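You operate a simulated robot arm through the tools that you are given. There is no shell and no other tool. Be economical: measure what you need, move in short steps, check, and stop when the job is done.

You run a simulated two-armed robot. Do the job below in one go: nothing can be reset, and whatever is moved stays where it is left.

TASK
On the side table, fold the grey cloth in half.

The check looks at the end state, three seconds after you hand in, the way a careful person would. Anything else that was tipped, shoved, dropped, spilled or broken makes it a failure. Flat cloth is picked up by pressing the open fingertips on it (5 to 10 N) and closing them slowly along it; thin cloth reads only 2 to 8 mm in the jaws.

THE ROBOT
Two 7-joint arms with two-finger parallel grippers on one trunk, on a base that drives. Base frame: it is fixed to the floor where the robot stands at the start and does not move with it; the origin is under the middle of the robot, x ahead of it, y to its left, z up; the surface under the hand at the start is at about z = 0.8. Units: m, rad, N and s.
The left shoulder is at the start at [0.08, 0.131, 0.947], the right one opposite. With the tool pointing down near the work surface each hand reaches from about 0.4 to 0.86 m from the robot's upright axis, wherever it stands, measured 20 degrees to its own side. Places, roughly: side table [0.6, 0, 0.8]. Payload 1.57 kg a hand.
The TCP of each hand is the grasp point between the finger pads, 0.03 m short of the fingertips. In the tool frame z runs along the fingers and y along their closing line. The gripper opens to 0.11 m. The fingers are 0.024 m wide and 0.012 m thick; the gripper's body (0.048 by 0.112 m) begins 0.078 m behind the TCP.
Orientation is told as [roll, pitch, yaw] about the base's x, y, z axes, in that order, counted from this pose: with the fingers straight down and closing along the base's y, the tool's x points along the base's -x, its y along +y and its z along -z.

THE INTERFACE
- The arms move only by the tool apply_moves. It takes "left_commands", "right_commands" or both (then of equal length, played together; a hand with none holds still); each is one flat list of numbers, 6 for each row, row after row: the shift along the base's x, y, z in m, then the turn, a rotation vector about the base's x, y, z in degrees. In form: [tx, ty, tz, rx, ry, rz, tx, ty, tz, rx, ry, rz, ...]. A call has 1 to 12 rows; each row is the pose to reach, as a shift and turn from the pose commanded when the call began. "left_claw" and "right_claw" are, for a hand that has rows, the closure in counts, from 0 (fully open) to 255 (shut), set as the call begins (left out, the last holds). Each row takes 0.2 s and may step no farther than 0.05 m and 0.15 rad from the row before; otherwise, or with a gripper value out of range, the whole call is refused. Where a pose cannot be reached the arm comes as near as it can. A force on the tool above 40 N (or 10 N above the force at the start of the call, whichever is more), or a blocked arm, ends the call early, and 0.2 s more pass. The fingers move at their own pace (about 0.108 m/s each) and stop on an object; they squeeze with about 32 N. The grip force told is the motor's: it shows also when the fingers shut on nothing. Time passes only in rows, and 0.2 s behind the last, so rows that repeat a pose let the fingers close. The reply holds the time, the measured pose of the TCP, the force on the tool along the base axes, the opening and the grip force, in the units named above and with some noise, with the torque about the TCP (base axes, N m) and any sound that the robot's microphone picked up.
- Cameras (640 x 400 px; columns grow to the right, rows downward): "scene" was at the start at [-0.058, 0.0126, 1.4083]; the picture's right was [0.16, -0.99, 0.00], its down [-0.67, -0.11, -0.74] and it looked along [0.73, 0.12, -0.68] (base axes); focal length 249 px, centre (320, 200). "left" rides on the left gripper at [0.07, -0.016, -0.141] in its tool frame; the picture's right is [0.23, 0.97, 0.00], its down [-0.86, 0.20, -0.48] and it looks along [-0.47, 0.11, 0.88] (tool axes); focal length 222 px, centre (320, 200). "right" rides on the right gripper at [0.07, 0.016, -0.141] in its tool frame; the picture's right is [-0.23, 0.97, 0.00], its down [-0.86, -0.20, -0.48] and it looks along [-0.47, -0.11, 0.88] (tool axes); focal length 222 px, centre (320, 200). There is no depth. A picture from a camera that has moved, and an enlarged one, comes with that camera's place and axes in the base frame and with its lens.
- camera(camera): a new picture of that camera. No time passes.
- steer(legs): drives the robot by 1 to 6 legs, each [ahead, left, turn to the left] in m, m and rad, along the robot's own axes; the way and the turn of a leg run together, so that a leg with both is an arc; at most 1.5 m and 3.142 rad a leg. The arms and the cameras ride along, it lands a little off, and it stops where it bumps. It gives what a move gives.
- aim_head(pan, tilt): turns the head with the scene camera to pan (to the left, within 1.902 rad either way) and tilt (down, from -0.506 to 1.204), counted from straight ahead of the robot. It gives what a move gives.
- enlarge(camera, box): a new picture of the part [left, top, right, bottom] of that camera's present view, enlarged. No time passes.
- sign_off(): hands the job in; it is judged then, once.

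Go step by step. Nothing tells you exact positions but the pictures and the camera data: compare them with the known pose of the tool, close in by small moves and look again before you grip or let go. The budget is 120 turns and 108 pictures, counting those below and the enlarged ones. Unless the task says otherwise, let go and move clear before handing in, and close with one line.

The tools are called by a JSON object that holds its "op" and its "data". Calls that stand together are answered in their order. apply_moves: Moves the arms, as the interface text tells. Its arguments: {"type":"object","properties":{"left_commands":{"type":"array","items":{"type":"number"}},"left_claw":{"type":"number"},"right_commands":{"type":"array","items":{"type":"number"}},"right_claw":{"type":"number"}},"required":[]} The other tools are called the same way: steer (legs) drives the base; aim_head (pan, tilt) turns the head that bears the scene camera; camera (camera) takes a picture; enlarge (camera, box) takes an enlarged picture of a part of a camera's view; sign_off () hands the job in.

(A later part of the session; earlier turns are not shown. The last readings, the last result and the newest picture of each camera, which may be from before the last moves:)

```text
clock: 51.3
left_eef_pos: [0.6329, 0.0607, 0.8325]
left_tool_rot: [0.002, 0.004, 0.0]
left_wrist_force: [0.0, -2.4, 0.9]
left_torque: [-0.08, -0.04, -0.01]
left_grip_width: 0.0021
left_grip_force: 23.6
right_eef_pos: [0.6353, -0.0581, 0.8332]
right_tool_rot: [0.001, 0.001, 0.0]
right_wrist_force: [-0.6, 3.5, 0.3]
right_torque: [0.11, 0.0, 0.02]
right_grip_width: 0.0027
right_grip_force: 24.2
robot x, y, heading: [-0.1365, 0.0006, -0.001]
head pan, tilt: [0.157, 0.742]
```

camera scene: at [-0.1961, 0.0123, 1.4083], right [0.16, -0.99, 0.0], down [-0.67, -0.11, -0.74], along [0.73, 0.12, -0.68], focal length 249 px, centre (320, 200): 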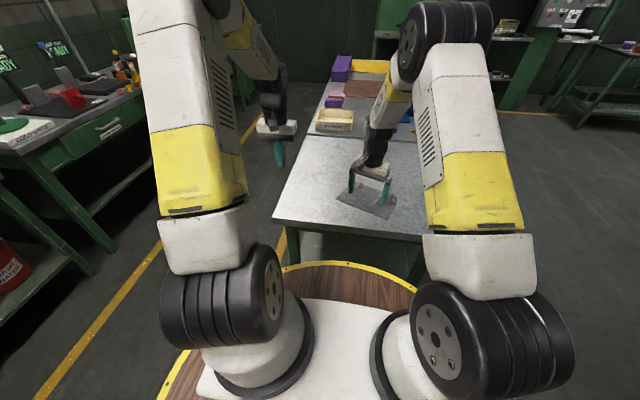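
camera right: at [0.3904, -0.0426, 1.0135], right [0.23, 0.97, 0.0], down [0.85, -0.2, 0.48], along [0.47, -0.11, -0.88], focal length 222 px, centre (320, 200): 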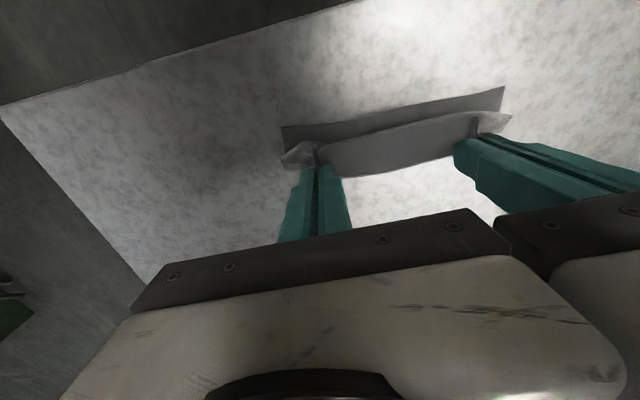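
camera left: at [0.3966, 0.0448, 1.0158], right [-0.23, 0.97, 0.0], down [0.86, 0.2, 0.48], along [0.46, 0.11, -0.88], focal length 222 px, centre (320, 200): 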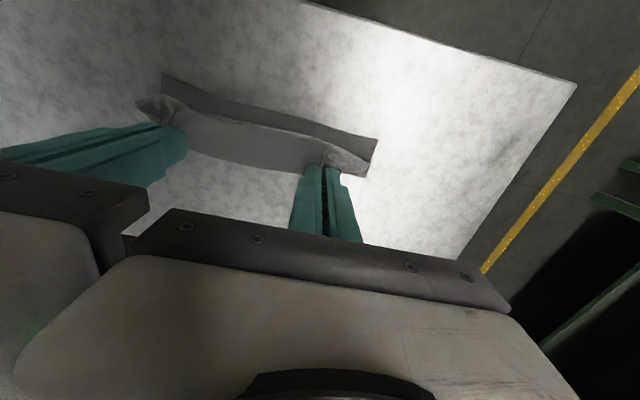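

Right keeps its grip; left presses, opens to spread its pleat, and retreats.

{"op": "apply_moves", "data": {"left_commands": [0, 0, -0.002, 0, 0, 0, 0, 0, -0.002, 0, 0, 0]}}

{"op": "apply_moves", "data": {"left_commands": [0, 0, 0, 0, 0, 0, 0, 0, 0, 0, 0, 0], "left_claw": 180}}

{"op": "apply_moves", "data": {"left_commands": [0, 0, 0.04, 0, 0, 0, 0, 0, 0.08, 0, 0, 0, 0, 0.04, 0.1, 0, 0, 0, -0.02, 0.08, 0.11, 0, 0, 0, -0.04, 0.12, 0.12, 0, 0, 0, -0.06, 0.16, 0.13, 0, 0, 0, -0.08, 0.2, 0.14, 0, 0, 0, -0.1, 0.24, 0.15, 0, 0, 0]}}

{"op": "enlarge", "data": {"camera": "scene", "box": [290, 140, 418, 220]}}

{"op": "camera", "data": {"camera": "right"}}

```text
clock: 51.9
left_eef_pos: [0.6335, 0.0599, 0.8306]
left_tool_rot: [0.0, 0.001, 0.001]
left_wrist_force: [0.7, -3.4, 3.4]
left_torque: [-0.11, 0.01, 0.02]
left_grip_width: 0.0021
left_grip_force: 23.6
right_eef_pos: [0.6356, -0.058, 0.8341]
right_tool_rot: [0.004, -0.003, -0.004]
right_wrist_force: [0.7, 3.4, 0.2]
right_torque: [0.11, 0.01, 0.01]
right_grip_width: 0.0024
right_grip_force: 23.8
robot x, y, heading: [-0.1387, -0.0007, 0.002]
head pan, tilt: [0.157, 0.742]
```

```text
clock: 52.5
left_eef_pos: [0.6322, 0.0599, 0.8315]
left_tool_rot: [0.003, 0.005, 0.0]
left_wrist_force: [-0.4, 2.1, 3.5]
left_torque: [-0.04, 0.0, 0.01]
left_grip_width: 0.0305
left_grip_force: 0.0
right_eef_pos: [0.6363, -0.0575, 0.833]
right_tool_rot: [0.002, -0.001, -0.001]
right_wrist_force: [0.8, 0.1, 0.8]
right_torque: [0.01, 0.01, 0.01]
right_grip_width: 0.0021
right_grip_force: 23.2
robot x, y, heading: [-0.1376, 0.0001, 0.004]
head pan, tilt: [0.157, 0.742]
```

```text
clock: 54.3
left_eef_pos: [0.5301, 0.2996, 0.9816]
left_tool_rot: [0.002, 0.003, -0.001]
left_wrist_force: [0.6, 0.6, 0.3]
left_torque: [0.05, 0.05, -0.02]
left_grip_width: 0.0323
left_grip_force: 0.1
right_eef_pos: [0.6352, -0.0577, 0.8324]
right_tool_rot: [0.001, 0.001, -0.001]
right_wrist_force: [-0.2, 0.2, -0.6]
right_torque: [-0.01, 0.0, -0.02]
right_grip_width: 0.0022
right_grip_force: 23.6
robot x, y, heading: [-0.1393, 0.0013, 0.001]
head pan, tilt: [0.157, 0.742]
```

```text
5.00 times, centred on (354, 180) of scene
camera zoom: at [-0.1955, 0.0121, 1.4083], right [0.16, -0.99, 0.0], down [-0.67, -0.11, -0.74], along [0.73, 0.12, -0.68], focal length 1246 px, centre (150, 300)
```

zoom: 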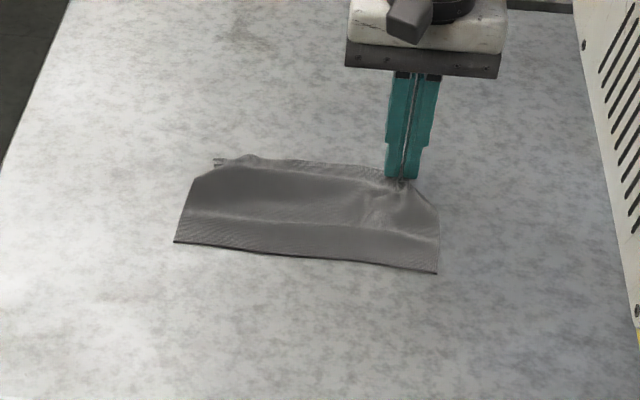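

```text
47 pictures are left
camera right: at [0.5655, -0.0433, 0.9744], right [0.23, 0.97, 0.0], down [0.85, -0.2, 0.48], along [0.47, -0.11, -0.88], focal length 222 px, centre (320, 200)
```

right: 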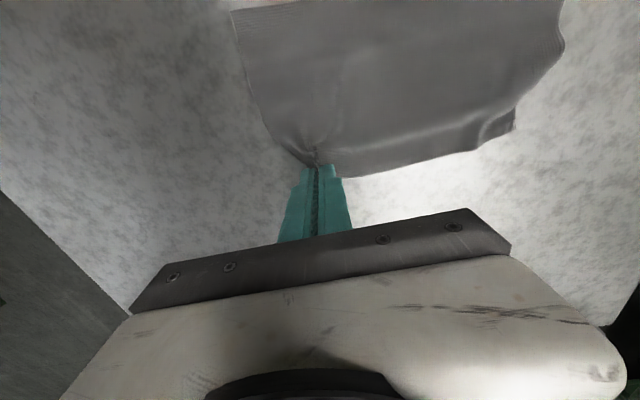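

Cloth flat: near edge x≈0.522, mid-line ≈0.587. The right hand alone now flips its corner, tilting as it goes; first half.

{"op": "apply_moves", "data": {"right_commands": [-0.006, 0, 0.007, 0, -8, 0, -0.0126, 0, 0.0156, 0, -16, 0, -0.021, 0, 0.023, 0, -24, 0, -0.03, 0, 0.029, 0, -32, 0, -0.041, 0, 0.0325, 0, -40, 0, -0.053, 0, 0.034, 0, -48, 0]}}

{"op": "enlarge", "data": {"camera": "scene", "box": [290, 140, 418, 220]}}

```text
clock: 55.7
left_eef_pos: [0.5297, 0.3003, 0.9811]
left_tool_rot: [0.002, 0.004, -0.001]
left_wrist_force: [-0.3, -0.1, -0.7]
left_torque: [0.03, 0.02, 0.0]
left_grip_width: 0.0324
left_grip_force: 0.0
right_eef_pos: [0.5828, -0.0595, 0.8672]
right_tool_rot: [0.0, -0.841, -0.001]
right_wrist_force: [-0.1, 0.0, -0.9]
right_torque: [0.0, -0.04, 0.03]
right_grip_width: 0.0025
right_grip_force: 24.1
robot x, y, heading: [-0.1374, -0.0027, 0.005]
head pan, tilt: [0.157, 0.742]
```

```text
5.00 times, centred on (354, 180) of scene
camera zoom: at [-0.1957, 0.0122, 1.4083], right [0.16, -0.99, 0.0], down [-0.67, -0.11, -0.74], along [0.73, 0.12, -0.68], focal length 1246 px, centre (150, 300)
```

zoom: 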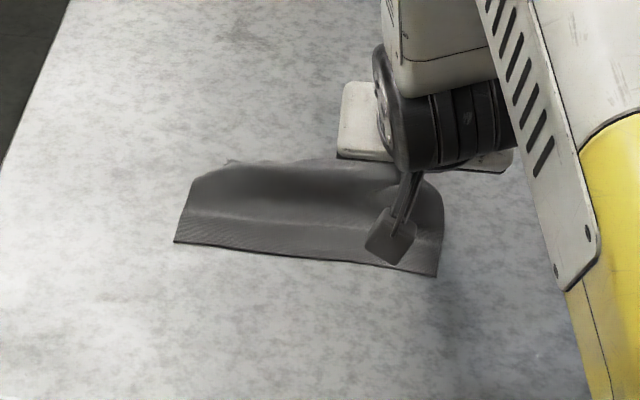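

The single arm tilts freely. The hand camera will be under the wrist, so I limit the tilt to 68° and bring the corner down toward the near side.

{"op": "apply_moves", "data": {"right_commands": [-0.0114, 0, -0.0007, 0, -8, 0, -0.022, 0, -0.005, 0, -16, 0, -0.031, 0, -0.012, 0, -20, 0, -0.043, 0, -0.019, 0, -20, 0, -0.053, 0, -0.025, 0, -20, 0]}}

{"op": "enlarge", "data": {"camera": "scene", "box": [290, 140, 418, 220]}}

{"op": "camera", "data": {"camera": "right"}}

{"op": "camera", "data": {"camera": "left"}}

```text
clock: 56.9
left_eef_pos: [0.5298, 0.3013, 0.9805]
left_tool_rot: [0.002, 0.004, -0.001]
left_wrist_force: [0.3, 0.6, -0.2]
left_torque: [-0.04, -0.03, 0.02]
left_grip_width: 0.0321
left_grip_force: 0.0
right_eef_pos: [0.5297, -0.0559, 0.8421]
right_tool_rot: [0.003, -1.189, -0.002]
right_wrist_force: [-0.3, 0.5, -0.4]
right_torque: [0.02, 0.02, -0.06]
right_grip_width: 0.0021
right_grip_force: 24.0
robot x, y, heading: [-0.1416, 0.0003, -0.002]
head pan, tilt: [0.157, 0.742]
```

```text
5.00 times, centred on (354, 180) of scene
camera zoom: at [-0.1958, 0.0124, 1.4083], right [0.16, -0.99, 0.0], down [-0.67, -0.11, -0.74], along [0.73, 0.12, -0.68], focal length 1246 px, centre (150, 300)
```

zoom: 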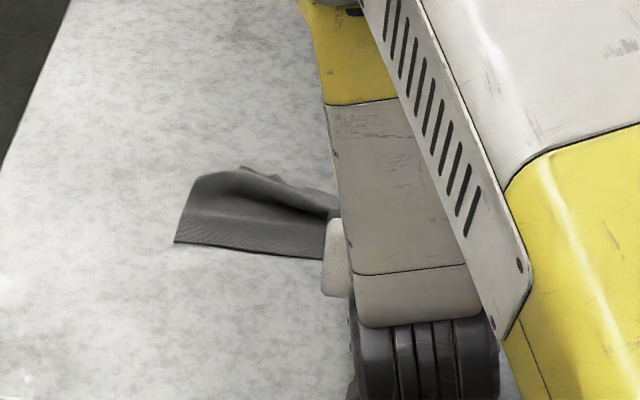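

```text
44 pictures are left
camera right: at [0.3719, -0.0413, 0.8312], right [0.08, 0.97, 0.21], down [-0.12, -0.2, 0.97], along [0.99, -0.11, 0.1], focal length 222 px, centre (320, 200)
```

right: 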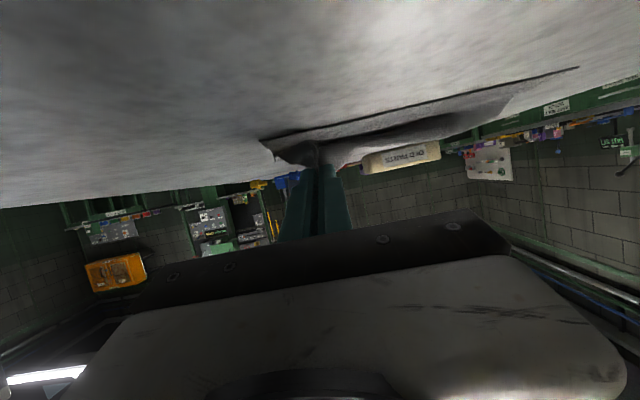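

```text
43 pictures are left
camera left: at [0.4613, 0.2844, 1.1235], right [-0.23, 0.97, 0.0], down [0.86, 0.2, 0.48], along [0.46, 0.11, -0.88], focal length 222 px, centre (320, 200)
```

left: 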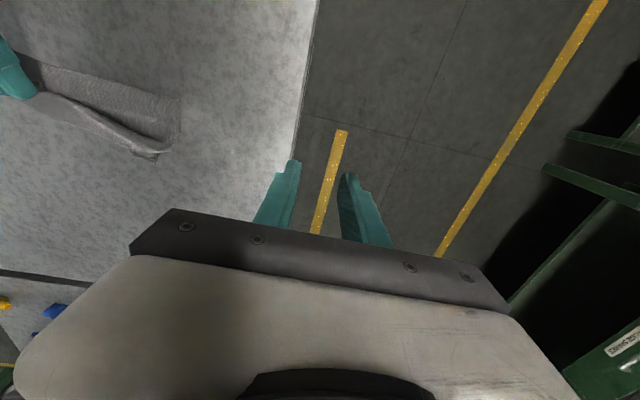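

{"op": "enlarge", "data": {"camera": "left", "box": [0, 30, 208, 160]}}

```text
3.08 times, centred on (104, 95) of left
camera zoom: at [0.4613, 0.2844, 1.1235], right [-0.23, 0.97, 0.0], down [0.86, 0.2, 0.48], along [0.46, 0.11, -0.88], focal length 684 px, centre (985, 523)
```

zoom: 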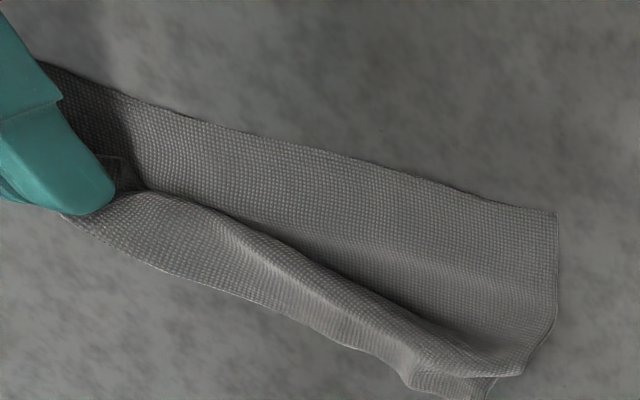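

The corner is turned nicely. I move a bit further and lower, then open and withdraw backward along the fingers.

{"op": "apply_moves", "data": {"right_commands": [-0.006, 0, -0.004, 0, 0, 0, -0.012, 0, -0.007, 0, 0, 0, -0.012, 0, -0.007, 0, 0, 0]}}

{"op": "apply_moves", "data": {"right_commands": [0, 0, 0, 0, 0, 0, 0, 0, 0, 0, 0, 0], "right_claw": 195}}

{"op": "apply_moves", "data": {"right_commands": [-0.03, 0, 0.012, 0, 0, 0, -0.06, 0, 0.03, 0, 0, 0, -0.08, 0, 0.06, 0, 8, 0, -0.08, -0.03, 0.1, 0, 16, 0, -0.08, -0.07, 0.13, 0, 24, 0, -0.08, -0.11, 0.15, 0, 32, 0, -0.06, -0.15, 0.16, 0, 40, 0, -0.04, -0.18, 0.16, 0, 48, 0, -0.02, -0.2, 0.16, 0, 56, 0, 0, -0.2, 0.16, 0, 64, 0, 0.0, -0.2, 0.16, 0, 68, 0]}}

{"op": "enlarge", "data": {"camera": "scene", "box": [290, 140, 418, 220]}}

```text
clock: 57.7
left_eef_pos: [0.5292, 0.3004, 0.9823]
left_tool_rot: [0.003, 0.004, 0.0]
left_wrist_force: [0.3, 0.1, -0.5]
left_torque: [0.01, 0.0, -0.01]
left_grip_width: 0.0323
left_grip_force: 0.1
right_eef_pos: [0.5174, -0.0568, 0.8359]
right_tool_rot: [0.005, -1.187, -0.003]
right_wrist_force: [-0.4, 0.5, 0.0]
right_torque: [-0.01, 0.04, 0.0]
right_grip_width: 0.0019
right_grip_force: 23.3
robot x, y, heading: [-0.1387, -0.0023, 0.003]
head pan, tilt: [0.157, 0.742]
```

```text
clock: 58.3
left_eef_pos: [0.531, 0.301, 0.9818]
left_tool_rot: [0.001, 0.006, -0.001]
left_wrist_force: [-0.2, 0.5, -0.2]
left_torque: [0.02, -0.02, 0.02]
left_grip_width: 0.0324
left_grip_force: 0.1
right_eef_pos: [0.517, -0.0571, 0.8355]
right_tool_rot: [0.003, -1.189, -0.004]
right_wrist_force: [-0.2, 0.2, -0.3]
right_torque: [0.0, -0.02, 0.03]
right_grip_width: 0.0258
right_grip_force: 0.2
robot x, y, heading: [-0.1409, 0.0036, 0.002]
head pan, tilt: [0.157, 0.742]
```

```text
clock: 60.7
left_eef_pos: [0.5294, 0.3002, 0.98]
left_tool_rot: [0.0, 0.004, 0.0]
left_wrist_force: [-0.6, -0.2, -0.7]
left_torque: [0.0, -0.01, 0.01]
left_grip_width: 0.0322
left_grip_force: 0.2
right_eef_pos: [0.5173, -0.2581, 0.9941]
right_tool_rot: [0.003, 0.001, 0.0]
right_wrist_force: [0.5, 0.9, -0.6]
right_torque: [0.0, 0.0, -0.01]
right_grip_width: 0.026
right_grip_force: 0.1
robot x, y, heading: [-0.137, 0.0001, 0.005]
head pan, tilt: [0.157, 0.742]
```

```text
5.00 times, centred on (354, 180) of scene
camera zoom: at [-0.1961, 0.0123, 1.4083], right [0.16, -0.99, 0.0], down [-0.67, -0.11, -0.74], along [0.73, 0.12, -0.68], focal length 1246 px, centre (150, 300)
```

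zoom: 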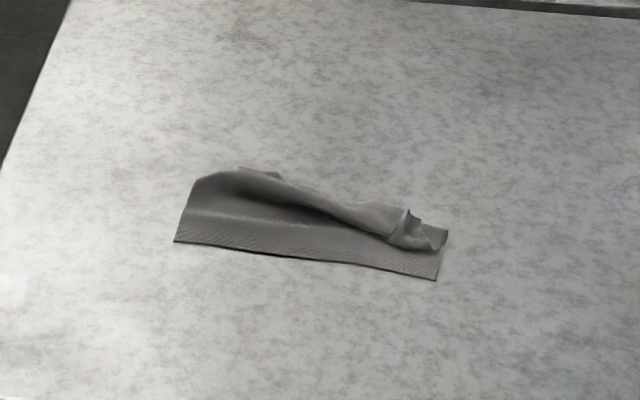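

The right side is folded over. Closer look from both.

{"op": "enlarge", "data": {"camera": "scene", "box": [316, 165, 388, 210]}}

```text
8.89 times, centred on (352, 188) of scene
camera zoom: at [-0.1961, 0.0123, 1.4083], right [0.16, -0.99, 0.0], down [-0.67, -0.11, -0.74], along [0.73, 0.12, -0.68], focal length 2215 px, centre (36, 311)
```

zoom: 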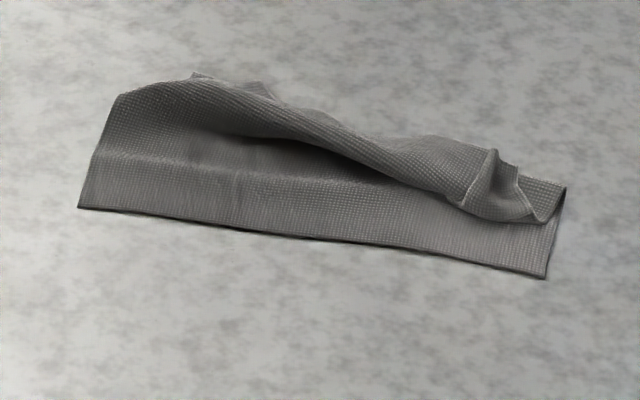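

Now the left corner: bring the left hand above the far-left corner and look.

{"op": "apply_moves", "data": {"left_commands": [0.015, -0.033, -0.01, 0, 0, 0, 0.03, -0.066, -0.02, 0, 0, 0, 0.044, -0.1, -0.035, 0, 0, 0, 0.058, -0.133, -0.05, 0, 0, 0, 0.072, -0.166, -0.065, 0, 0, 0, 0.086, -0.2, -0.08, 0, 0, 0, 0.098, -0.232, -0.1, 0, 0, 0], "left_claw": 175}}

{"op": "enlarge", "data": {"camera": "left", "box": [140, 20, 396, 180]}}

```text
clock: 62.3
left_eef_pos: [0.629, 0.0686, 0.8819]
left_tool_rot: [0.004, 0.003, 0.002]
left_wrist_force: [0.2, 0.2, 0.7]
left_torque: [-0.03, 0.01, -0.03]
left_grip_width: 0.0346
left_grip_force: 0.1
right_eef_pos: [0.518, -0.2578, 0.9947]
right_tool_rot: [0.002, -0.001, 0.002]
right_wrist_force: [-0.1, 0.3, -0.1]
right_torque: [-0.01, -0.04, -0.01]
right_grip_width: 0.026
right_grip_force: 0.1
robot x, y, heading: [-0.1368, 0.0024, 0.001]
head pan, tilt: [0.157, 0.742]
```

```text
2.50 times, centred on (268, 100) of left
camera zoom: at [0.5605, 0.0535, 1.024], right [-0.23, 0.97, 0.0], down [0.86, 0.2, 0.48], along [0.46, 0.11, -0.88], focal length 555 px, centre (450, 450)
```

zoom: 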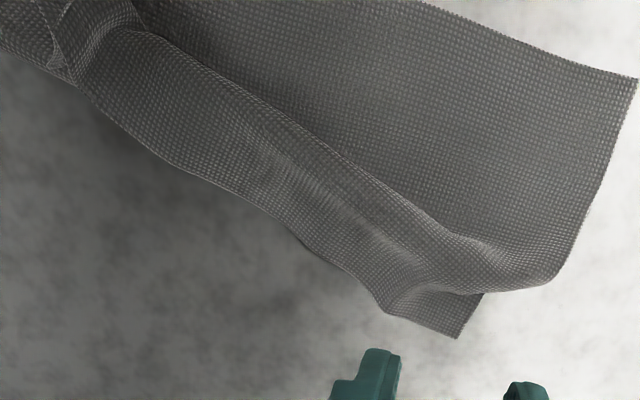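

The far-left corner lies flat at about (0.625, 0.073). I position for a small pinch at (0.617, 0.053) with a 2 cm gap and descend.

{"op": "apply_moves", "data": {"left_commands": [-0.006, -0.008, -0.01, 0, 0, 0, -0.012, -0.016, -0.025, 0, 0, 0, -0.012, -0.016, -0.04, 0, 0, 0, -0.012, -0.016, -0.047, 0, 0, 0, -0.012, -0.016, -0.049, 0, 0, 0], "left_claw": 206}}

{"op": "enlarge", "data": {"camera": "left", "box": [220, 100, 412, 220]}}

```text
clock: 63.5
left_eef_pos: [0.6192, 0.0527, 0.8313]
left_tool_rot: [0.001, 0.0, -0.001]
left_wrist_force: [-0.5, 0.6, 5.1]
left_torque: [0.07, 0.07, 0.01]
left_grip_width: 0.0213
left_grip_force: 0.6
right_eef_pos: [0.5175, -0.259, 0.9944]
right_tool_rot: [0.004, -0.002, -0.002]
right_wrist_force: [-0.1, -0.3, -0.1]
right_torque: [0.03, -0.02, -0.02]
right_grip_width: 0.0259
right_grip_force: 0.1
robot x, y, heading: [-0.1382, -0.0005, 0.001]
head pan, tilt: [0.157, 0.742]
```

```text
3.33 times, centred on (316, 160) of left
camera zoom: at [0.5499, 0.037, 0.974], right [-0.23, 0.97, 0.0], down [0.86, 0.2, 0.48], along [0.46, 0.11, -0.88], focal length 740 px, centre (333, 333)
```

zoom: 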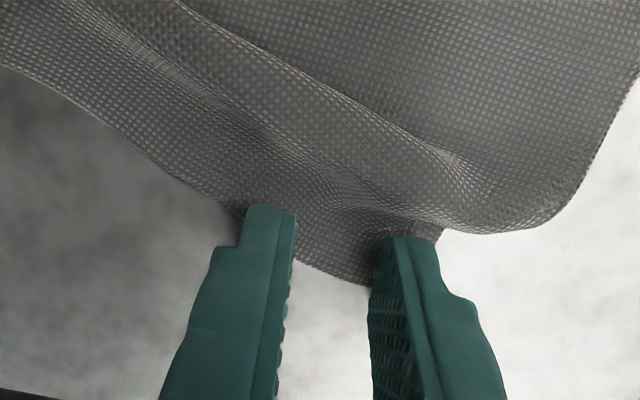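

Good placement, 5 N. Closing slowly.

{"op": "apply_moves", "data": {"left_commands": [-0.002, 0, -0.0005, 0, 0, 0], "left_claw": 218}}

{"op": "apply_moves", "data": {"left_commands": [0, 0, 0, 0, 0, 0], "left_claw": 230}}

{"op": "apply_moves", "data": {"left_commands": [0, 0, 0, 0, 0, 0, 0, 0, 0, 0, 0, 0], "left_claw": 255}}

{"op": "enlarge", "data": {"camera": "left", "box": [220, 100, 412, 220]}}

```text
clock: 63.9
left_eef_pos: [0.6166, 0.0518, 0.8318]
left_tool_rot: [0.001, 0.001, -0.001]
left_wrist_force: [1.7, -0.2, 8.5]
left_torque: [0.08, 0.02, -0.04]
left_grip_width: 0.0159
left_grip_force: 0.1
right_eef_pos: [0.5167, -0.2587, 0.9944]
right_tool_rot: [0.001, -0.003, -0.002]
right_wrist_force: [0.3, 0.8, -0.2]
right_torque: [-0.01, 0.01, 0.02]
right_grip_width: 0.0255
right_grip_force: 0.1
robot x, y, heading: [-0.1397, 0.0022, 0.002]
head pan, tilt: [0.157, 0.742]
```

```text
clock: 64.3
left_eef_pos: [0.6173, 0.0517, 0.8316]
left_tool_rot: [0.002, 0.001, 0.0]
left_wrist_force: [1.6, 0.3, 10.0]
left_torque: [0.1, 0.03, 0.0]
left_grip_width: 0.0106
left_grip_force: 0.0
right_eef_pos: [0.5165, -0.258, 0.993]
right_tool_rot: [0.003, -0.002, -0.001]
right_wrist_force: [-0.1, -0.4, 0.2]
right_torque: [0.01, -0.02, 0.0]
right_grip_width: 0.0259
right_grip_force: 0.0
robot x, y, heading: [-0.135, -0.0014, -0.001]
head pan, tilt: [0.157, 0.742]
```

```text
clock: 64.9
left_eef_pos: [0.6167, 0.0533, 0.8323]
left_tool_rot: [0.005, 0.002, 0.0]
left_wrist_force: [-0.4, 2.6, 15.9]
left_torque: [0.07, 0.11, -0.05]
left_grip_width: 0.0
left_grip_force: 21.9
right_eef_pos: [0.5163, -0.2581, 0.9941]
right_tool_rot: [0.002, -0.003, -0.001]
right_wrist_force: [-0.5, 0.2, -1.0]
right_torque: [-0.01, -0.01, -0.01]
right_grip_width: 0.0261
right_grip_force: 0.1
robot x, y, heading: [-0.1373, 0.0019, 0.002]
head pan, tilt: [0.157, 0.742]
```

```text
3.33 times, centred on (316, 160) of left
camera zoom: at [0.5478, 0.0371, 0.9739], right [-0.23, 0.97, 0.0], down [0.86, 0.2, 0.48], along [0.46, 0.11, -0.88], focal length 740 px, centre (333, 333)
```

zoom: 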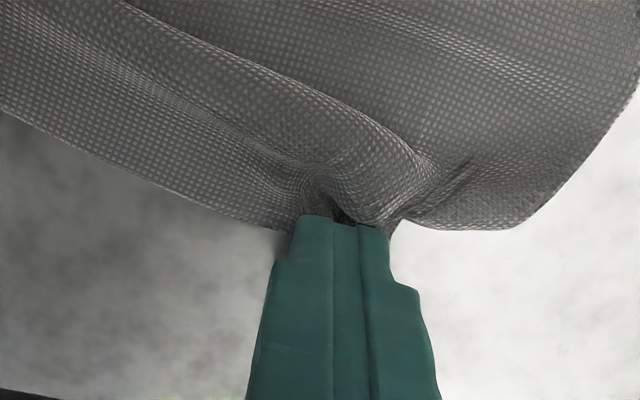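

Missed (0.0 mm). Reopen and look, then shift a little more onto the cloth.

{"op": "apply_moves", "data": {"left_commands": [0, 0, 0.01, 0, 0, 0, -0.006, 0, 0.012, 0, 0, 0, -0.006, 0, 0.012, 0, 0, 0], "left_claw": 198}}

{"op": "enlarge", "data": {"camera": "left", "box": [220, 100, 412, 220]}}

```text
clock: 65.7
left_eef_pos: [0.6095, 0.0521, 0.842]
left_tool_rot: [0.003, 0.003, 0.0]
left_wrist_force: [-0.2, -0.3, 0.5]
left_torque: [0.0, -0.04, 0.0]
left_grip_width: 0.0248
left_grip_force: 0.1
right_eef_pos: [0.5169, -0.2574, 0.994]
right_tool_rot: [0.002, -0.004, -0.002]
right_wrist_force: [0.8, 0.2, 0.3]
right_torque: [-0.02, -0.01, 0.0]
right_grip_width: 0.0258
right_grip_force: 0.0
robot x, y, heading: [-0.1412, 0.0016, 0.006]
head pan, tilt: [0.157, 0.742]
```

```text
3.33 times, centred on (316, 160) of left
camera zoom: at [0.5418, 0.0359, 0.9847], right [-0.23, 0.97, 0.0], down [0.86, 0.2, 0.48], along [0.46, 0.11, -0.88], focal length 740 px, centre (333, 333)
```

zoom: 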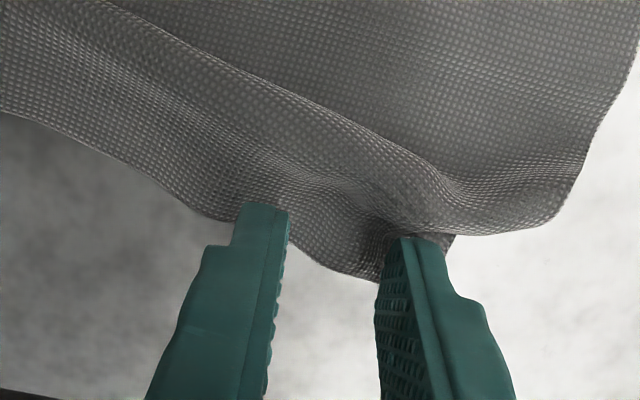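

{"op": "apply_moves", "data": {"left_commands": [-0.003, 0.002, -0.006, 0, 0, 0, -0.003, 0.002, -0.01, 0, 0, 0, -0.003, 0.002, -0.0118, 0, 0, 0, -0.003, 0.002, -0.0125, 0, 0, 0]}}

```text
clock: 66.7
left_eef_pos: [0.6077, 0.0534, 0.832]
left_tool_rot: [0.001, 0.0, 0.003]
left_wrist_force: [0.3, 0.9, 7.6]
left_torque: [0.1, 0.13, -0.01]
left_grip_width: 0.0248
left_grip_force: 0.0
right_eef_pos: [0.5173, -0.2579, 0.9935]
right_tool_rot: [0.001, -0.002, -0.002]
right_wrist_force: [-0.3, 0.7, -0.3]
right_torque: [0.0, 0.01, 0.04]
right_grip_width: 0.0258
right_grip_force: 0.0
robot x, y, heading: [-0.137, 0.0007, -0.001]
head pan, tilt: [0.157, 0.742]
```

{"op": "apply_moves", "data": {"left_commands": [0, 0, -0.001, -0.3, 0, 0, 0, 0, -0.001, -0.3, 0, 0]}}

{"op": "apply_moves", "data": {"left_commands": [0, 0, 0, 0, 0, 0], "left_claw": 208}}

{"op": "apply_moves", "data": {"left_commands": [0, 0, 0, 0, 0, 0], "left_claw": 218}}

{"op": "apply_moves", "data": {"left_commands": [0, 0, 0, 0, 0, 0], "left_claw": 229}}

{"op": "apply_moves", "data": {"left_commands": [0, 0, 0, 0, 0, 0, 0, 0, 0, 0, 0, 0], "left_claw": 255}}

{"op": "enlarge", "data": {"camera": "left", "box": [220, 100, 412, 220]}}

```text
clock: 67.3
left_eef_pos: [0.6083, 0.0538, 0.8323]
left_tool_rot: [-0.004, 0.002, -0.002]
left_wrist_force: [-2.1, 1.0, 17.6]
left_torque: [0.42, 0.15, 0.01]
left_grip_width: 0.0249
left_grip_force: 0.3
right_eef_pos: [0.5156, -0.2577, 0.9952]
right_tool_rot: [0.002, -0.002, -0.001]
right_wrist_force: [-0.1, 0.5, -0.2]
right_torque: [0.0, -0.01, -0.03]
right_grip_width: 0.0258
right_grip_force: 0.0
robot x, y, heading: [-0.1378, -0.0001, 0.002]
head pan, tilt: [0.157, 0.742]
```

```text
clock: 67.7
left_eef_pos: [0.6082, 0.0534, 0.8316]
left_tool_rot: [-0.002, 0.001, 0.0]
left_wrist_force: [0.9, 1.9, 21.3]
left_torque: [0.4, 0.09, -0.03]
left_grip_width: 0.021
left_grip_force: 0.4
right_eef_pos: [0.517, -0.2584, 0.994]
right_tool_rot: [0.002, -0.001, -0.002]
right_wrist_force: [-0.1, 0.4, -0.3]
right_torque: [0.01, 0.02, 0.03]
right_grip_width: 0.0258
right_grip_force: 0.1
robot x, y, heading: [-0.1361, -0.0007, -0.002]
head pan, tilt: [0.157, 0.742]
```

```text
clock: 68.1
left_eef_pos: [0.6079, 0.055, 0.8317]
left_tool_rot: [-0.003, -0.001, 0.0]
left_wrist_force: [0.6, 1.0, 23.9]
left_torque: [0.37, 0.09, -0.02]
left_grip_width: 0.0168
left_grip_force: 0.1
right_eef_pos: [0.5164, -0.2591, 0.9949]
right_tool_rot: [0.0, 0.0, -0.003]
right_wrist_force: [0.6, -0.7, 0.0]
right_torque: [0.0, 0.03, -0.03]
right_grip_width: 0.0255
right_grip_force: 0.1
robot x, y, heading: [-0.1411, -0.0, 0.004]
head pan, tilt: [0.157, 0.742]
```

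```text
clock: 68.5
left_eef_pos: [0.6069, 0.053, 0.8306]
left_tool_rot: [-0.003, 0.002, 0.001]
left_wrist_force: [1.5, -1.1, 26.0]
left_torque: [0.27, 0.12, -0.02]
left_grip_width: 0.01
left_grip_force: 0.0
right_eef_pos: [0.5161, -0.2583, 0.9941]
right_tool_rot: [0.002, -0.001, -0.001]
right_wrist_force: [0.0, 0.2, -1.5]
right_torque: [-0.01, 0.01, 0.02]
right_grip_width: 0.0258
right_grip_force: 0.1
robot x, y, heading: [-0.1365, 0.0016, 0.002]
head pan, tilt: [0.157, 0.742]
```

```text
clock: 69.1
left_eef_pos: [0.6076, 0.0554, 0.8324]
left_tool_rot: [-0.002, 0.002, 0.002]
left_wrist_force: [1.5, 6.4, 28.7]
left_torque: [0.39, 0.09, -0.06]
left_grip_width: 0.0025
left_grip_force: 24.2
right_eef_pos: [0.5167, -0.2572, 0.9952]
right_tool_rot: [0.003, -0.001, 0.001]
right_wrist_force: [-0.9, 0.0, 0.7]
right_torque: [0.01, 0.04, 0.02]
right_grip_width: 0.0258
right_grip_force: 0.0
robot x, y, heading: [-0.1354, -0.0017, 0.001]
head pan, tilt: [0.157, 0.742]
```

```text
3.33 times, centred on (316, 160) of left
camera zoom: at [0.5386, 0.0398, 0.9735], right [-0.23, 0.97, 0.0], down [0.86, 0.2, 0.48], along [0.46, 0.11, -0.88], focal length 740 px, centre (333, 333)
```

zoom: 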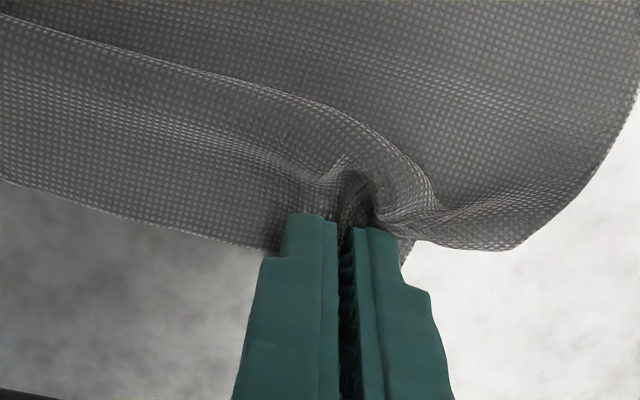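

Gripped (2.5 mm). Flip the left corner the same way with tilt, moving slightly outward.

{"op": "apply_moves", "data": {"left_commands": [-0.003, 0, 0.01, 0, -8, 0, -0.0085, 0.002, 0.019, 0, -16, 0, -0.016, 0.004, 0.026, 0, -24, 0, -0.024, 0.006, 0.031, 0, -32, 0, -0.0325, 0.009, 0.033, 0, -40, 0, -0.042, 0.012, 0.0325, 0, -48, 0, -0.051, 0.015, 0.029, 0, -56, 0, -0.061, 0.018, 0.023, 0, -64, 0, -0.071, 0.021, 0.0165, 0, -68, 0, -0.081, 0.024, 0.0105, 0, -68, 0]}}

{"op": "camera", "data": {"camera": "scene"}}

{"op": "camera", "data": {"camera": "right"}}

```text
clock: 71.3
left_eef_pos: [0.5245, 0.0791, 0.841]
left_tool_rot: [-0.002, -1.184, 0.0]
left_wrist_force: [-1.1, 0.2, 0.3]
left_torque: [0.0, -0.02, 0.0]
left_grip_width: 0.002
left_grip_force: 23.8
right_eef_pos: [0.5167, -0.2586, 0.9944]
right_tool_rot: [0.001, -0.002, -0.001]
right_wrist_force: [0.5, -0.4, -0.6]
right_torque: [0.01, 0.02, -0.04]
right_grip_width: 0.0258
right_grip_force: 0.1
robot x, y, heading: [-0.1402, 0.0003, 0.002]
head pan, tilt: [0.157, 0.742]
```

```text
34 pictures are left
camera scene: at [-0.1959, 0.0122, 1.4083], right [0.16, -0.99, 0.0], down [-0.67, -0.11, -0.74], along [0.73, 0.12, -0.68], focal length 249 px, centre (320, 200)
```

scene: 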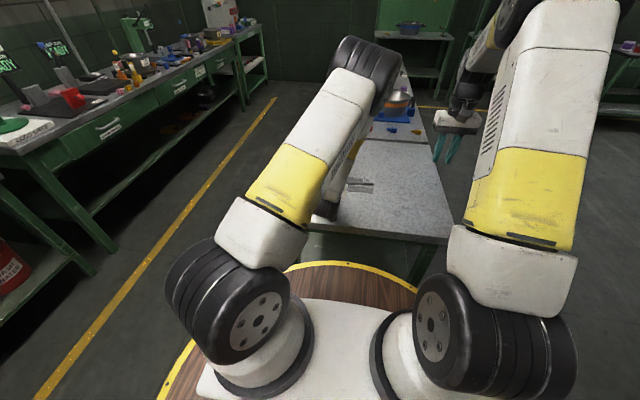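

```text
33 pictures are left
camera right: at [0.4465, -0.2427, 1.1358], right [0.23, 0.97, 0.0], down [0.85, -0.2, 0.48], along [0.47, -0.11, -0.88], focal length 222 px, centre (320, 200)
```

right: 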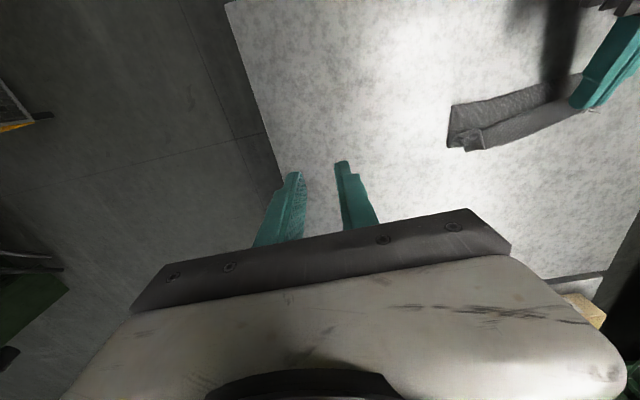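

The left side folds over well. A bit further and lower, open, and withdraw backward.

{"op": "apply_moves", "data": {"left_commands": [-0.006, 0.002, -0.004, 0, 0, 0, -0.014, 0.004, -0.006, 0, 0, 0, -0.014, 0.004, -0.006, 0, 0, 0]}}

{"op": "apply_moves", "data": {"left_commands": [0, 0, 0, 0, 0, 0, 0, 0, 0, 0, 0, 0], "left_claw": 195}}

{"op": "apply_moves", "data": {"left_commands": [-0.03, 0, 0.012, 0, 0, 0, -0.06, 0, 0.03, 0, 0, 0, -0.08, 0, 0.06, 0, 8, 0, -0.08, 0.03, 0.1, 0, 16, 0, -0.08, 0.07, 0.13, 0, 24, 0, -0.08, 0.11, 0.15, 0, 32, 0, -0.06, 0.15, 0.16, 0, 40, 0, -0.04, 0.18, 0.16, 0, 48, 0, -0.02, 0.2, 0.16, 0, 56, 0, 0, 0.2, 0.16, 0, 64, 0, 0.0, 0.2, 0.16, 0, 68, 0]}}

{"op": "enlarge", "data": {"camera": "scene", "box": [316, 165, 388, 210]}}

```text
clock: 72.1
left_eef_pos: [0.5115, 0.0803, 0.8348]
left_tool_rot: [-0.003, -1.184, 0.001]
left_wrist_force: [0.7, -0.4, 0.1]
left_torque: [0.0, 0.01, 0.01]
left_grip_width: 0.002
left_grip_force: 23.6
right_eef_pos: [0.5175, -0.2577, 0.9944]
right_tool_rot: [0.001, -0.002, -0.001]
right_wrist_force: [0.0, 0.2, 0.6]
right_torque: [-0.01, -0.01, -0.01]
right_grip_width: 0.026
right_grip_force: 0.1
robot x, y, heading: [-0.138, -0.0006, 0.004]
head pan, tilt: [0.157, 0.742]
```

```text
clock: 72.7
left_eef_pos: [0.5128, 0.0813, 0.8355]
left_tool_rot: [-0.003, -1.182, 0.001]
left_wrist_force: [0.1, 0.2, 0.6]
left_torque: [0.03, -0.01, 0.01]
left_grip_width: 0.0255
left_grip_force: 0.0
right_eef_pos: [0.517, -0.2585, 0.9948]
right_tool_rot: [0.003, 0.0, -0.002]
right_wrist_force: [0.1, -0.5, -0.5]
right_torque: [0.0, 0.01, 0.01]
right_grip_width: 0.0258
right_grip_force: 0.1
robot x, y, heading: [-0.1394, 0.0009, 0.004]
head pan, tilt: [0.157, 0.742]
```

```text
clock: 75.1
left_eef_pos: [0.5132, 0.2817, 0.9939]
left_tool_rot: [-0.003, 0.005, 0.0]
left_wrist_force: [-0.1, -0.1, -0.4]
left_torque: [0.0, 0.01, 0.01]
left_grip_width: 0.0258
left_grip_force: 0.0
right_eef_pos: [0.5166, -0.2585, 0.9943]
right_tool_rot: [0.001, -0.001, -0.003]
right_wrist_force: [0.1, 0.3, 0.5]
right_torque: [0.0, 0.01, -0.01]
right_grip_width: 0.0261
right_grip_force: 0.1
robot x, y, heading: [-0.1395, -0.0022, 0.003]
head pan, tilt: [0.157, 0.742]
```

```text
8.89 times, centred on (352, 188) of scene
camera zoom: at [-0.196, 0.0124, 1.4083], right [0.16, -0.99, 0.0], down [-0.67, -0.11, -0.74], along [0.73, 0.12, -0.68], focal length 2215 px, centre (36, 311)
```

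zoom: 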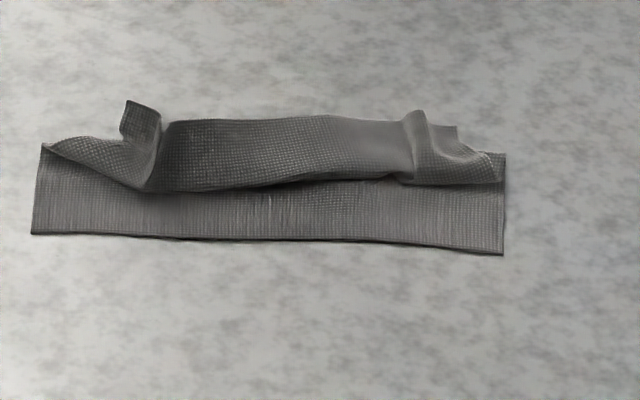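

Now the fold lies over, but the top edge is ~2.5 cm short and partly curled up at the grip spots. Looking from the hand cameras.

{"op": "enlarge", "data": {"camera": "right", "box": [430, 60, 622, 180]}}

{"op": "enlarge", "data": {"camera": "left", "box": [20, 40, 212, 160]}}

```text
3.33 times, centred on (526, 120) of right
camera zoom: at [0.4464, -0.2424, 1.1359], right [0.23, 0.97, 0.0], down [0.85, -0.2, 0.48], along [0.47, -0.11, -0.88], focal length 740 px, centre (-367, 467)
```

zoom: 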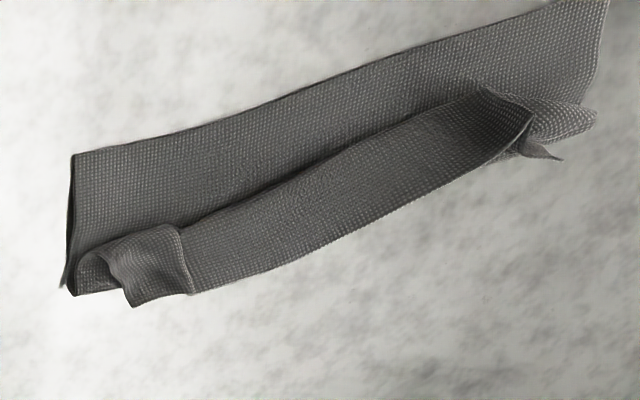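

```text
3.33 times, centred on (116, 100) of left
camera zoom: at [0.4443, 0.2667, 1.1369], right [-0.23, 0.97, 0.0], down [0.86, 0.2, 0.47], along [0.46, 0.11, -0.88], focal length 740 px, centre (1000, 533)
```

zoom: 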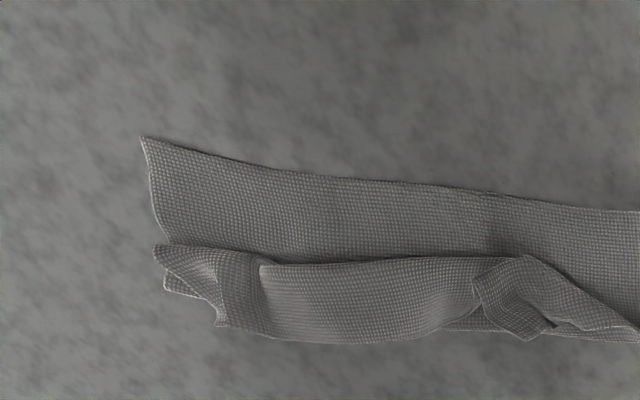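

The top flap is still folded back: its edge faces the far side, resting above the crease. I'll sweep it over toward the near side from behind with the fingertips just above the lower layers; first move both hands behind it.

{"op": "apply_moves", "data": {"left_commands": [0.025, -0.035, -0.01, 0, 0, 0, 0.05, -0.07, -0.02, 0, 0, 0, 0.075, -0.105, -0.03, 0, 0, 0, 0.1, -0.14, -0.04, 0, 0, 0, 0.117, -0.175, -0.06, 0, 0, 0, 0.117, -0.207, -0.09, 0, 0, 0, 0.117, -0.207, -0.12, 0, 0, 0], "right_commands": [0.025, 0.036, -0.01, 0, 0, 0, 0.05, 0.072, -0.02, 0, 0, 0, 0.075, 0.108, -0.03, 0, 0, 0, 0.095, 0.144, -0.04, 0, 0, 0, 0.113, 0.18, -0.06, 0, 0, 0, 0.113, 0.2135, -0.09, 0, 0, 0, 0.113, 0.2135, -0.12, 0, 0, 0], "left_claw": 139, "right_claw": 139}}

{"op": "enlarge", "data": {"camera": "left", "box": [100, 0, 400, 188]}}

{"op": "enlarge", "data": {"camera": "right", "box": [200, 0, 500, 188]}}

```text
clock: 76.7
left_eef_pos: [0.6314, 0.0762, 0.8722]
left_tool_rot: [-0.004, 0.003, 0.0]
left_wrist_force: [0.0, 0.4, 0.4]
left_torque: [0.0, -0.03, -0.01]
left_grip_width: 0.0501
left_grip_force: 0.1
right_eef_pos: [0.6306, -0.0448, 0.8752]
right_tool_rot: [0.002, -0.001, -0.003]
right_wrist_force: [-0.1, 0.0, 0.3]
right_torque: [-0.02, -0.05, -0.01]
right_grip_width: 0.0503
right_grip_force: 0.0
robot x, y, heading: [-0.1375, -0.0038, 0.002]
head pan, tilt: [0.157, 0.742]
```

```text
2.13 times, centred on (250, 94) of left
camera zoom: at [0.5625, 0.0606, 1.0145], right [-0.23, 0.97, 0.0], down [0.86, 0.2, 0.48], along [0.46, 0.11, -0.88], focal length 473 px, centre (469, 426)
```

zoom: 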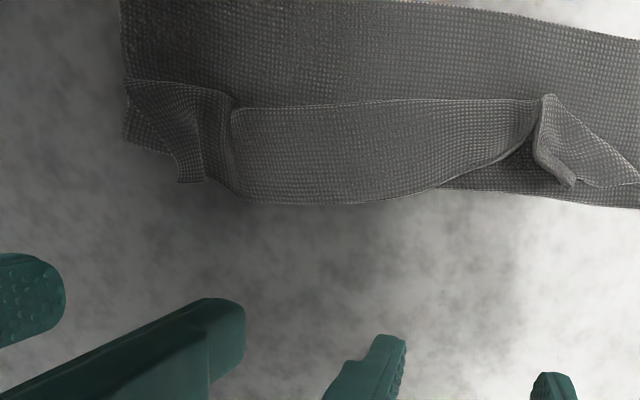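

```text
2.13 times, centred on (350, 94) of right
camera zoom: at [0.5599, -0.0289, 1.0173], right [0.23, 0.97, 0.0], down [0.85, -0.2, 0.48], along [0.47, -0.11, -0.88], focal length 473 px, centre (256, 426)
```

zoom: 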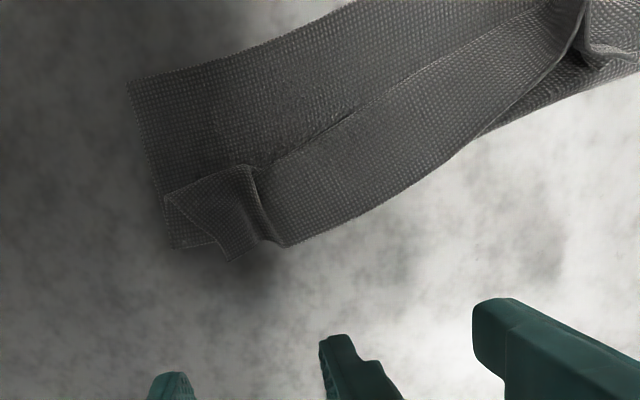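

Measured: lower layer 0.522–0.585 (half the cloth), flap hinge at 0.551, flap edge at 0.585. So flipping this flap to the near side gives an exact half fold. Sweep slowly just above the two lower layers.

{"op": "apply_moves", "data": {"left_commands": [0, 0, -0.02, 0, 0, 0, 0, 0, -0.0365, 0, 0, 0, -0.015, 0, -0.037, 0, 0, 0, -0.027, 0, -0.037, 0, 0, 0, -0.039, 0, -0.037, 0, 0, 0, -0.051, 0, -0.037, 0, 0, 0, -0.063, 0, -0.036, 0, 0, 0], "right_commands": [0, 0, -0.02, 0, 0, 0, 0, 0, -0.0385, 0, 0, 0, -0.015, 0, -0.0395, 0, 0, 0, -0.027, 0, -0.0395, 0, 0, 0, -0.039, 0, -0.0395, 0, 0, 0, -0.051, 0, -0.0395, 0, 0, 0, -0.063, 0, -0.0385, 0, 0, 0]}}

{"op": "enlarge", "data": {"camera": "scene", "box": [316, 165, 388, 210]}}

{"op": "enlarge", "data": {"camera": "left", "box": [100, 40, 420, 240]}}

```text
clock: 78.3
left_eef_pos: [0.5667, 0.0749, 0.838]
left_tool_rot: [-0.002, 0.002, 0.0]
left_wrist_force: [0.0, 0.1, 0.5]
left_torque: [-0.02, -0.02, 0.0]
left_grip_width: 0.0499
left_grip_force: 0.0
right_eef_pos: [0.5684, -0.0438, 0.8348]
right_tool_rot: [0.003, -0.003, -0.003]
right_wrist_force: [-0.5, 0.9, 0.6]
right_torque: [0.0, 0.03, 0.0]
right_grip_width: 0.0497
right_grip_force: 0.0
robot x, y, heading: [-0.141, 0.0019, 0.002]
head pan, tilt: [0.157, 0.742]
```

```text
8.89 times, centred on (352, 188) of scene
camera zoom: at [-0.1955, 0.0123, 1.4083], right [0.16, -0.99, 0.0], down [-0.67, -0.11, -0.74], along [0.73, 0.12, -0.68], focal length 2215 px, centre (36, 311)
```

zoom: 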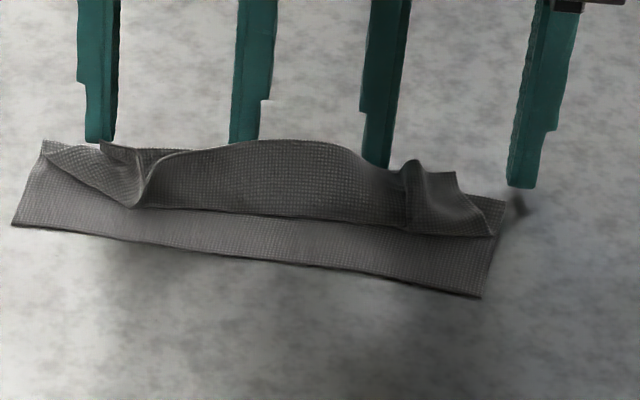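

```text
2.00 times, centred on (260, 140) of left
camera zoom: at [0.4978, 0.06, 0.9801], right [-0.23, 0.97, 0.0], down [0.86, 0.2, 0.48], along [0.46, 0.11, -0.88], focal length 444 px, centre (440, 320)
```

zoom: 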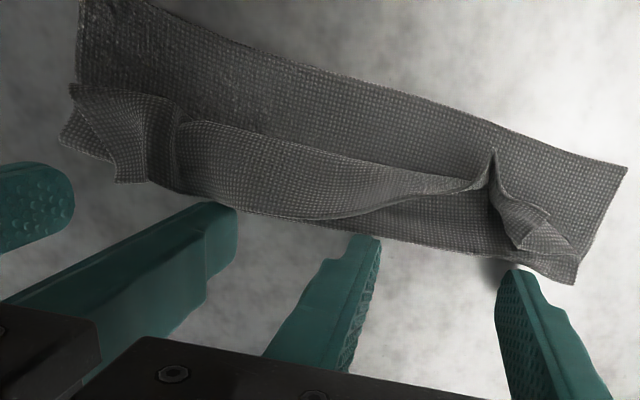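

The fingertips are pushing the lofted crease instead of the flap. Back off, raise to ~1 cm so only the upright flap parts are caught, and sweep again.

{"op": "apply_moves", "data": {"left_commands": [0.02, 0, 0.001, 0, 0, 0, 0.035, 0, 0.004, 0, 0, 0, 0.02, 0, 0.005, 0, 0, 0, 0.008, 0, 0.005, 0, 0, 0, -0.004, 0, 0.005, 0, 0, 0, -0.016, 0, 0.005, 0, 0, 0, -0.028, 0, 0.005, 0, 0, 0, -0.036, 0, 0.005, 0, 0, 0], "right_commands": [0.02, 0, 0.001, 0, 0, 0, 0.035, 0, 0.004, 0, 0, 0, 0.02, 0, 0.005, 0, 0, 0, 0.008, 0, 0.005, 0, 0, 0, -0.004, 0, 0.005, 0, 0, 0, -0.016, 0, 0.005, 0, 0, 0, -0.028, 0, 0.005, 0, 0, 0, -0.038, 0, 0.005, 0, 0, 0]}}

{"op": "enlarge", "data": {"camera": "scene", "box": [316, 165, 388, 210]}}

{"op": "enlarge", "data": {"camera": "left", "box": [100, 40, 420, 240]}}

```text
clock: 80.1
left_eef_pos: [0.5311, 0.0754, 0.8437]
left_tool_rot: [-0.003, 0.004, 0.001]
left_wrist_force: [0.7, -0.1, 0.4]
left_torque: [0.02, 0.01, 0.04]
left_grip_width: 0.05
left_grip_force: 0.1
right_eef_pos: [0.5299, -0.0454, 0.8427]
right_tool_rot: [0.002, -0.002, 0.001]
right_wrist_force: [-0.2, 0.0, 0.0]
right_torque: [0.01, -0.03, 0.0]
right_grip_width: 0.0502
right_grip_force: 0.0
robot x, y, heading: [-0.136, -0.0014, 0.0]
head pan, tilt: [0.157, 0.742]
```

```text
8.89 times, centred on (352, 188) of scene
camera zoom: at [-0.1956, 0.0123, 1.4083], right [0.16, -0.99, 0.0], down [-0.67, -0.11, -0.74], along [0.73, 0.12, -0.68], focal length 2215 px, centre (36, 311)
```

zoom: 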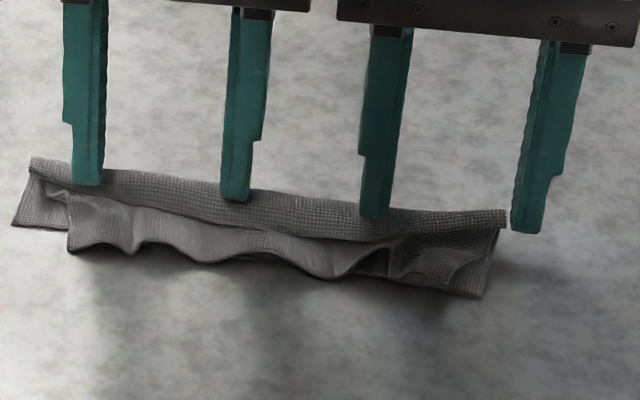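

```text
2.00 times, centred on (260, 140) of left
camera zoom: at [0.4618, 0.0606, 0.9862], right [-0.23, 0.97, 0.0], down [0.86, 0.2, 0.47], along [0.46, 0.11, -0.88], focal length 444 px, centre (440, 320)
```

zoom: 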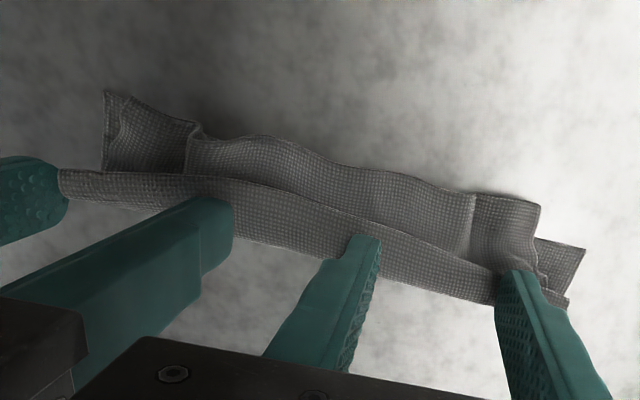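

The flap flipped over to the near side. Back off, lift clear and inspect.

{"op": "apply_moves", "data": {"left_commands": [0.015, 0, 0.002, 0, 0, 0, 0.03, 0.0, 0.02, 0, 0, 0, 0.04, 0.02, 0.06, 0, 0, 0, 0.03, 0.06, 0.1, 0, 0, 0, 0.01, 0.1, 0.12, 0, 0, 0, -0.01, 0.14, 0.13, 0, 0, 0, -0.02, 0.18, 0.14, 0, 0, 0], "right_commands": [0.015, 0, 0.002, 0, 0, 0, 0.03, 0.0, 0.02, 0, 0, 0, 0.04, -0.02, 0.06, 0, 0, 0, 0.03, -0.06, 0.1, 0, 0, 0, 0.01, -0.1, 0.12, 0, 0, 0, -0.01, -0.14, 0.13, 0, 0, 0, -0.02, -0.18, 0.14, 0, 0, 0]}}

{"op": "enlarge", "data": {"camera": "scene", "box": [316, 165, 388, 210]}}

{"op": "enlarge", "data": {"camera": "right", "box": [400, 40, 640, 190]}}

```text
refused: row 4 steps farther than a row can; nothing moved
```

```text
8.89 times, centred on (352, 188) of scene
camera zoom: at [-0.1956, 0.0123, 1.4083], right [0.16, -0.99, 0.0], down [-0.67, -0.11, -0.74], along [0.73, 0.12, -0.68], focal length 2215 px, centre (36, 311)
```

zoom: 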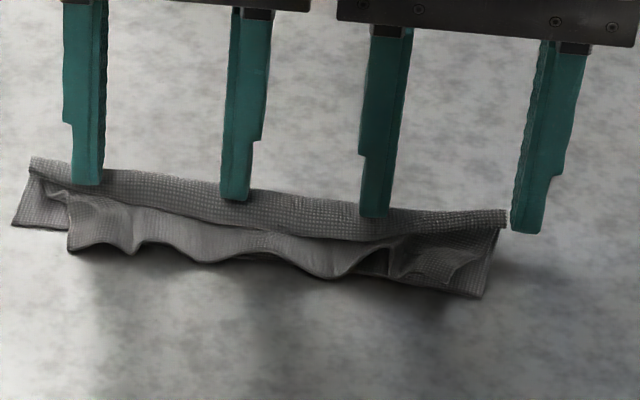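

```text
2.67 times, centred on (520, 115) of right
camera zoom: at [0.4592, -0.0297, 0.9839], right [0.23, 0.97, 0.0], down [0.85, -0.2, 0.48], along [0.47, -0.11, -0.88], focal length 592 px, centre (-213, 427)
```

zoom: 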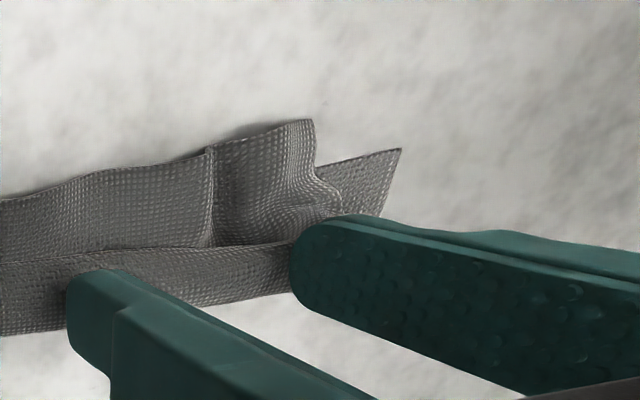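

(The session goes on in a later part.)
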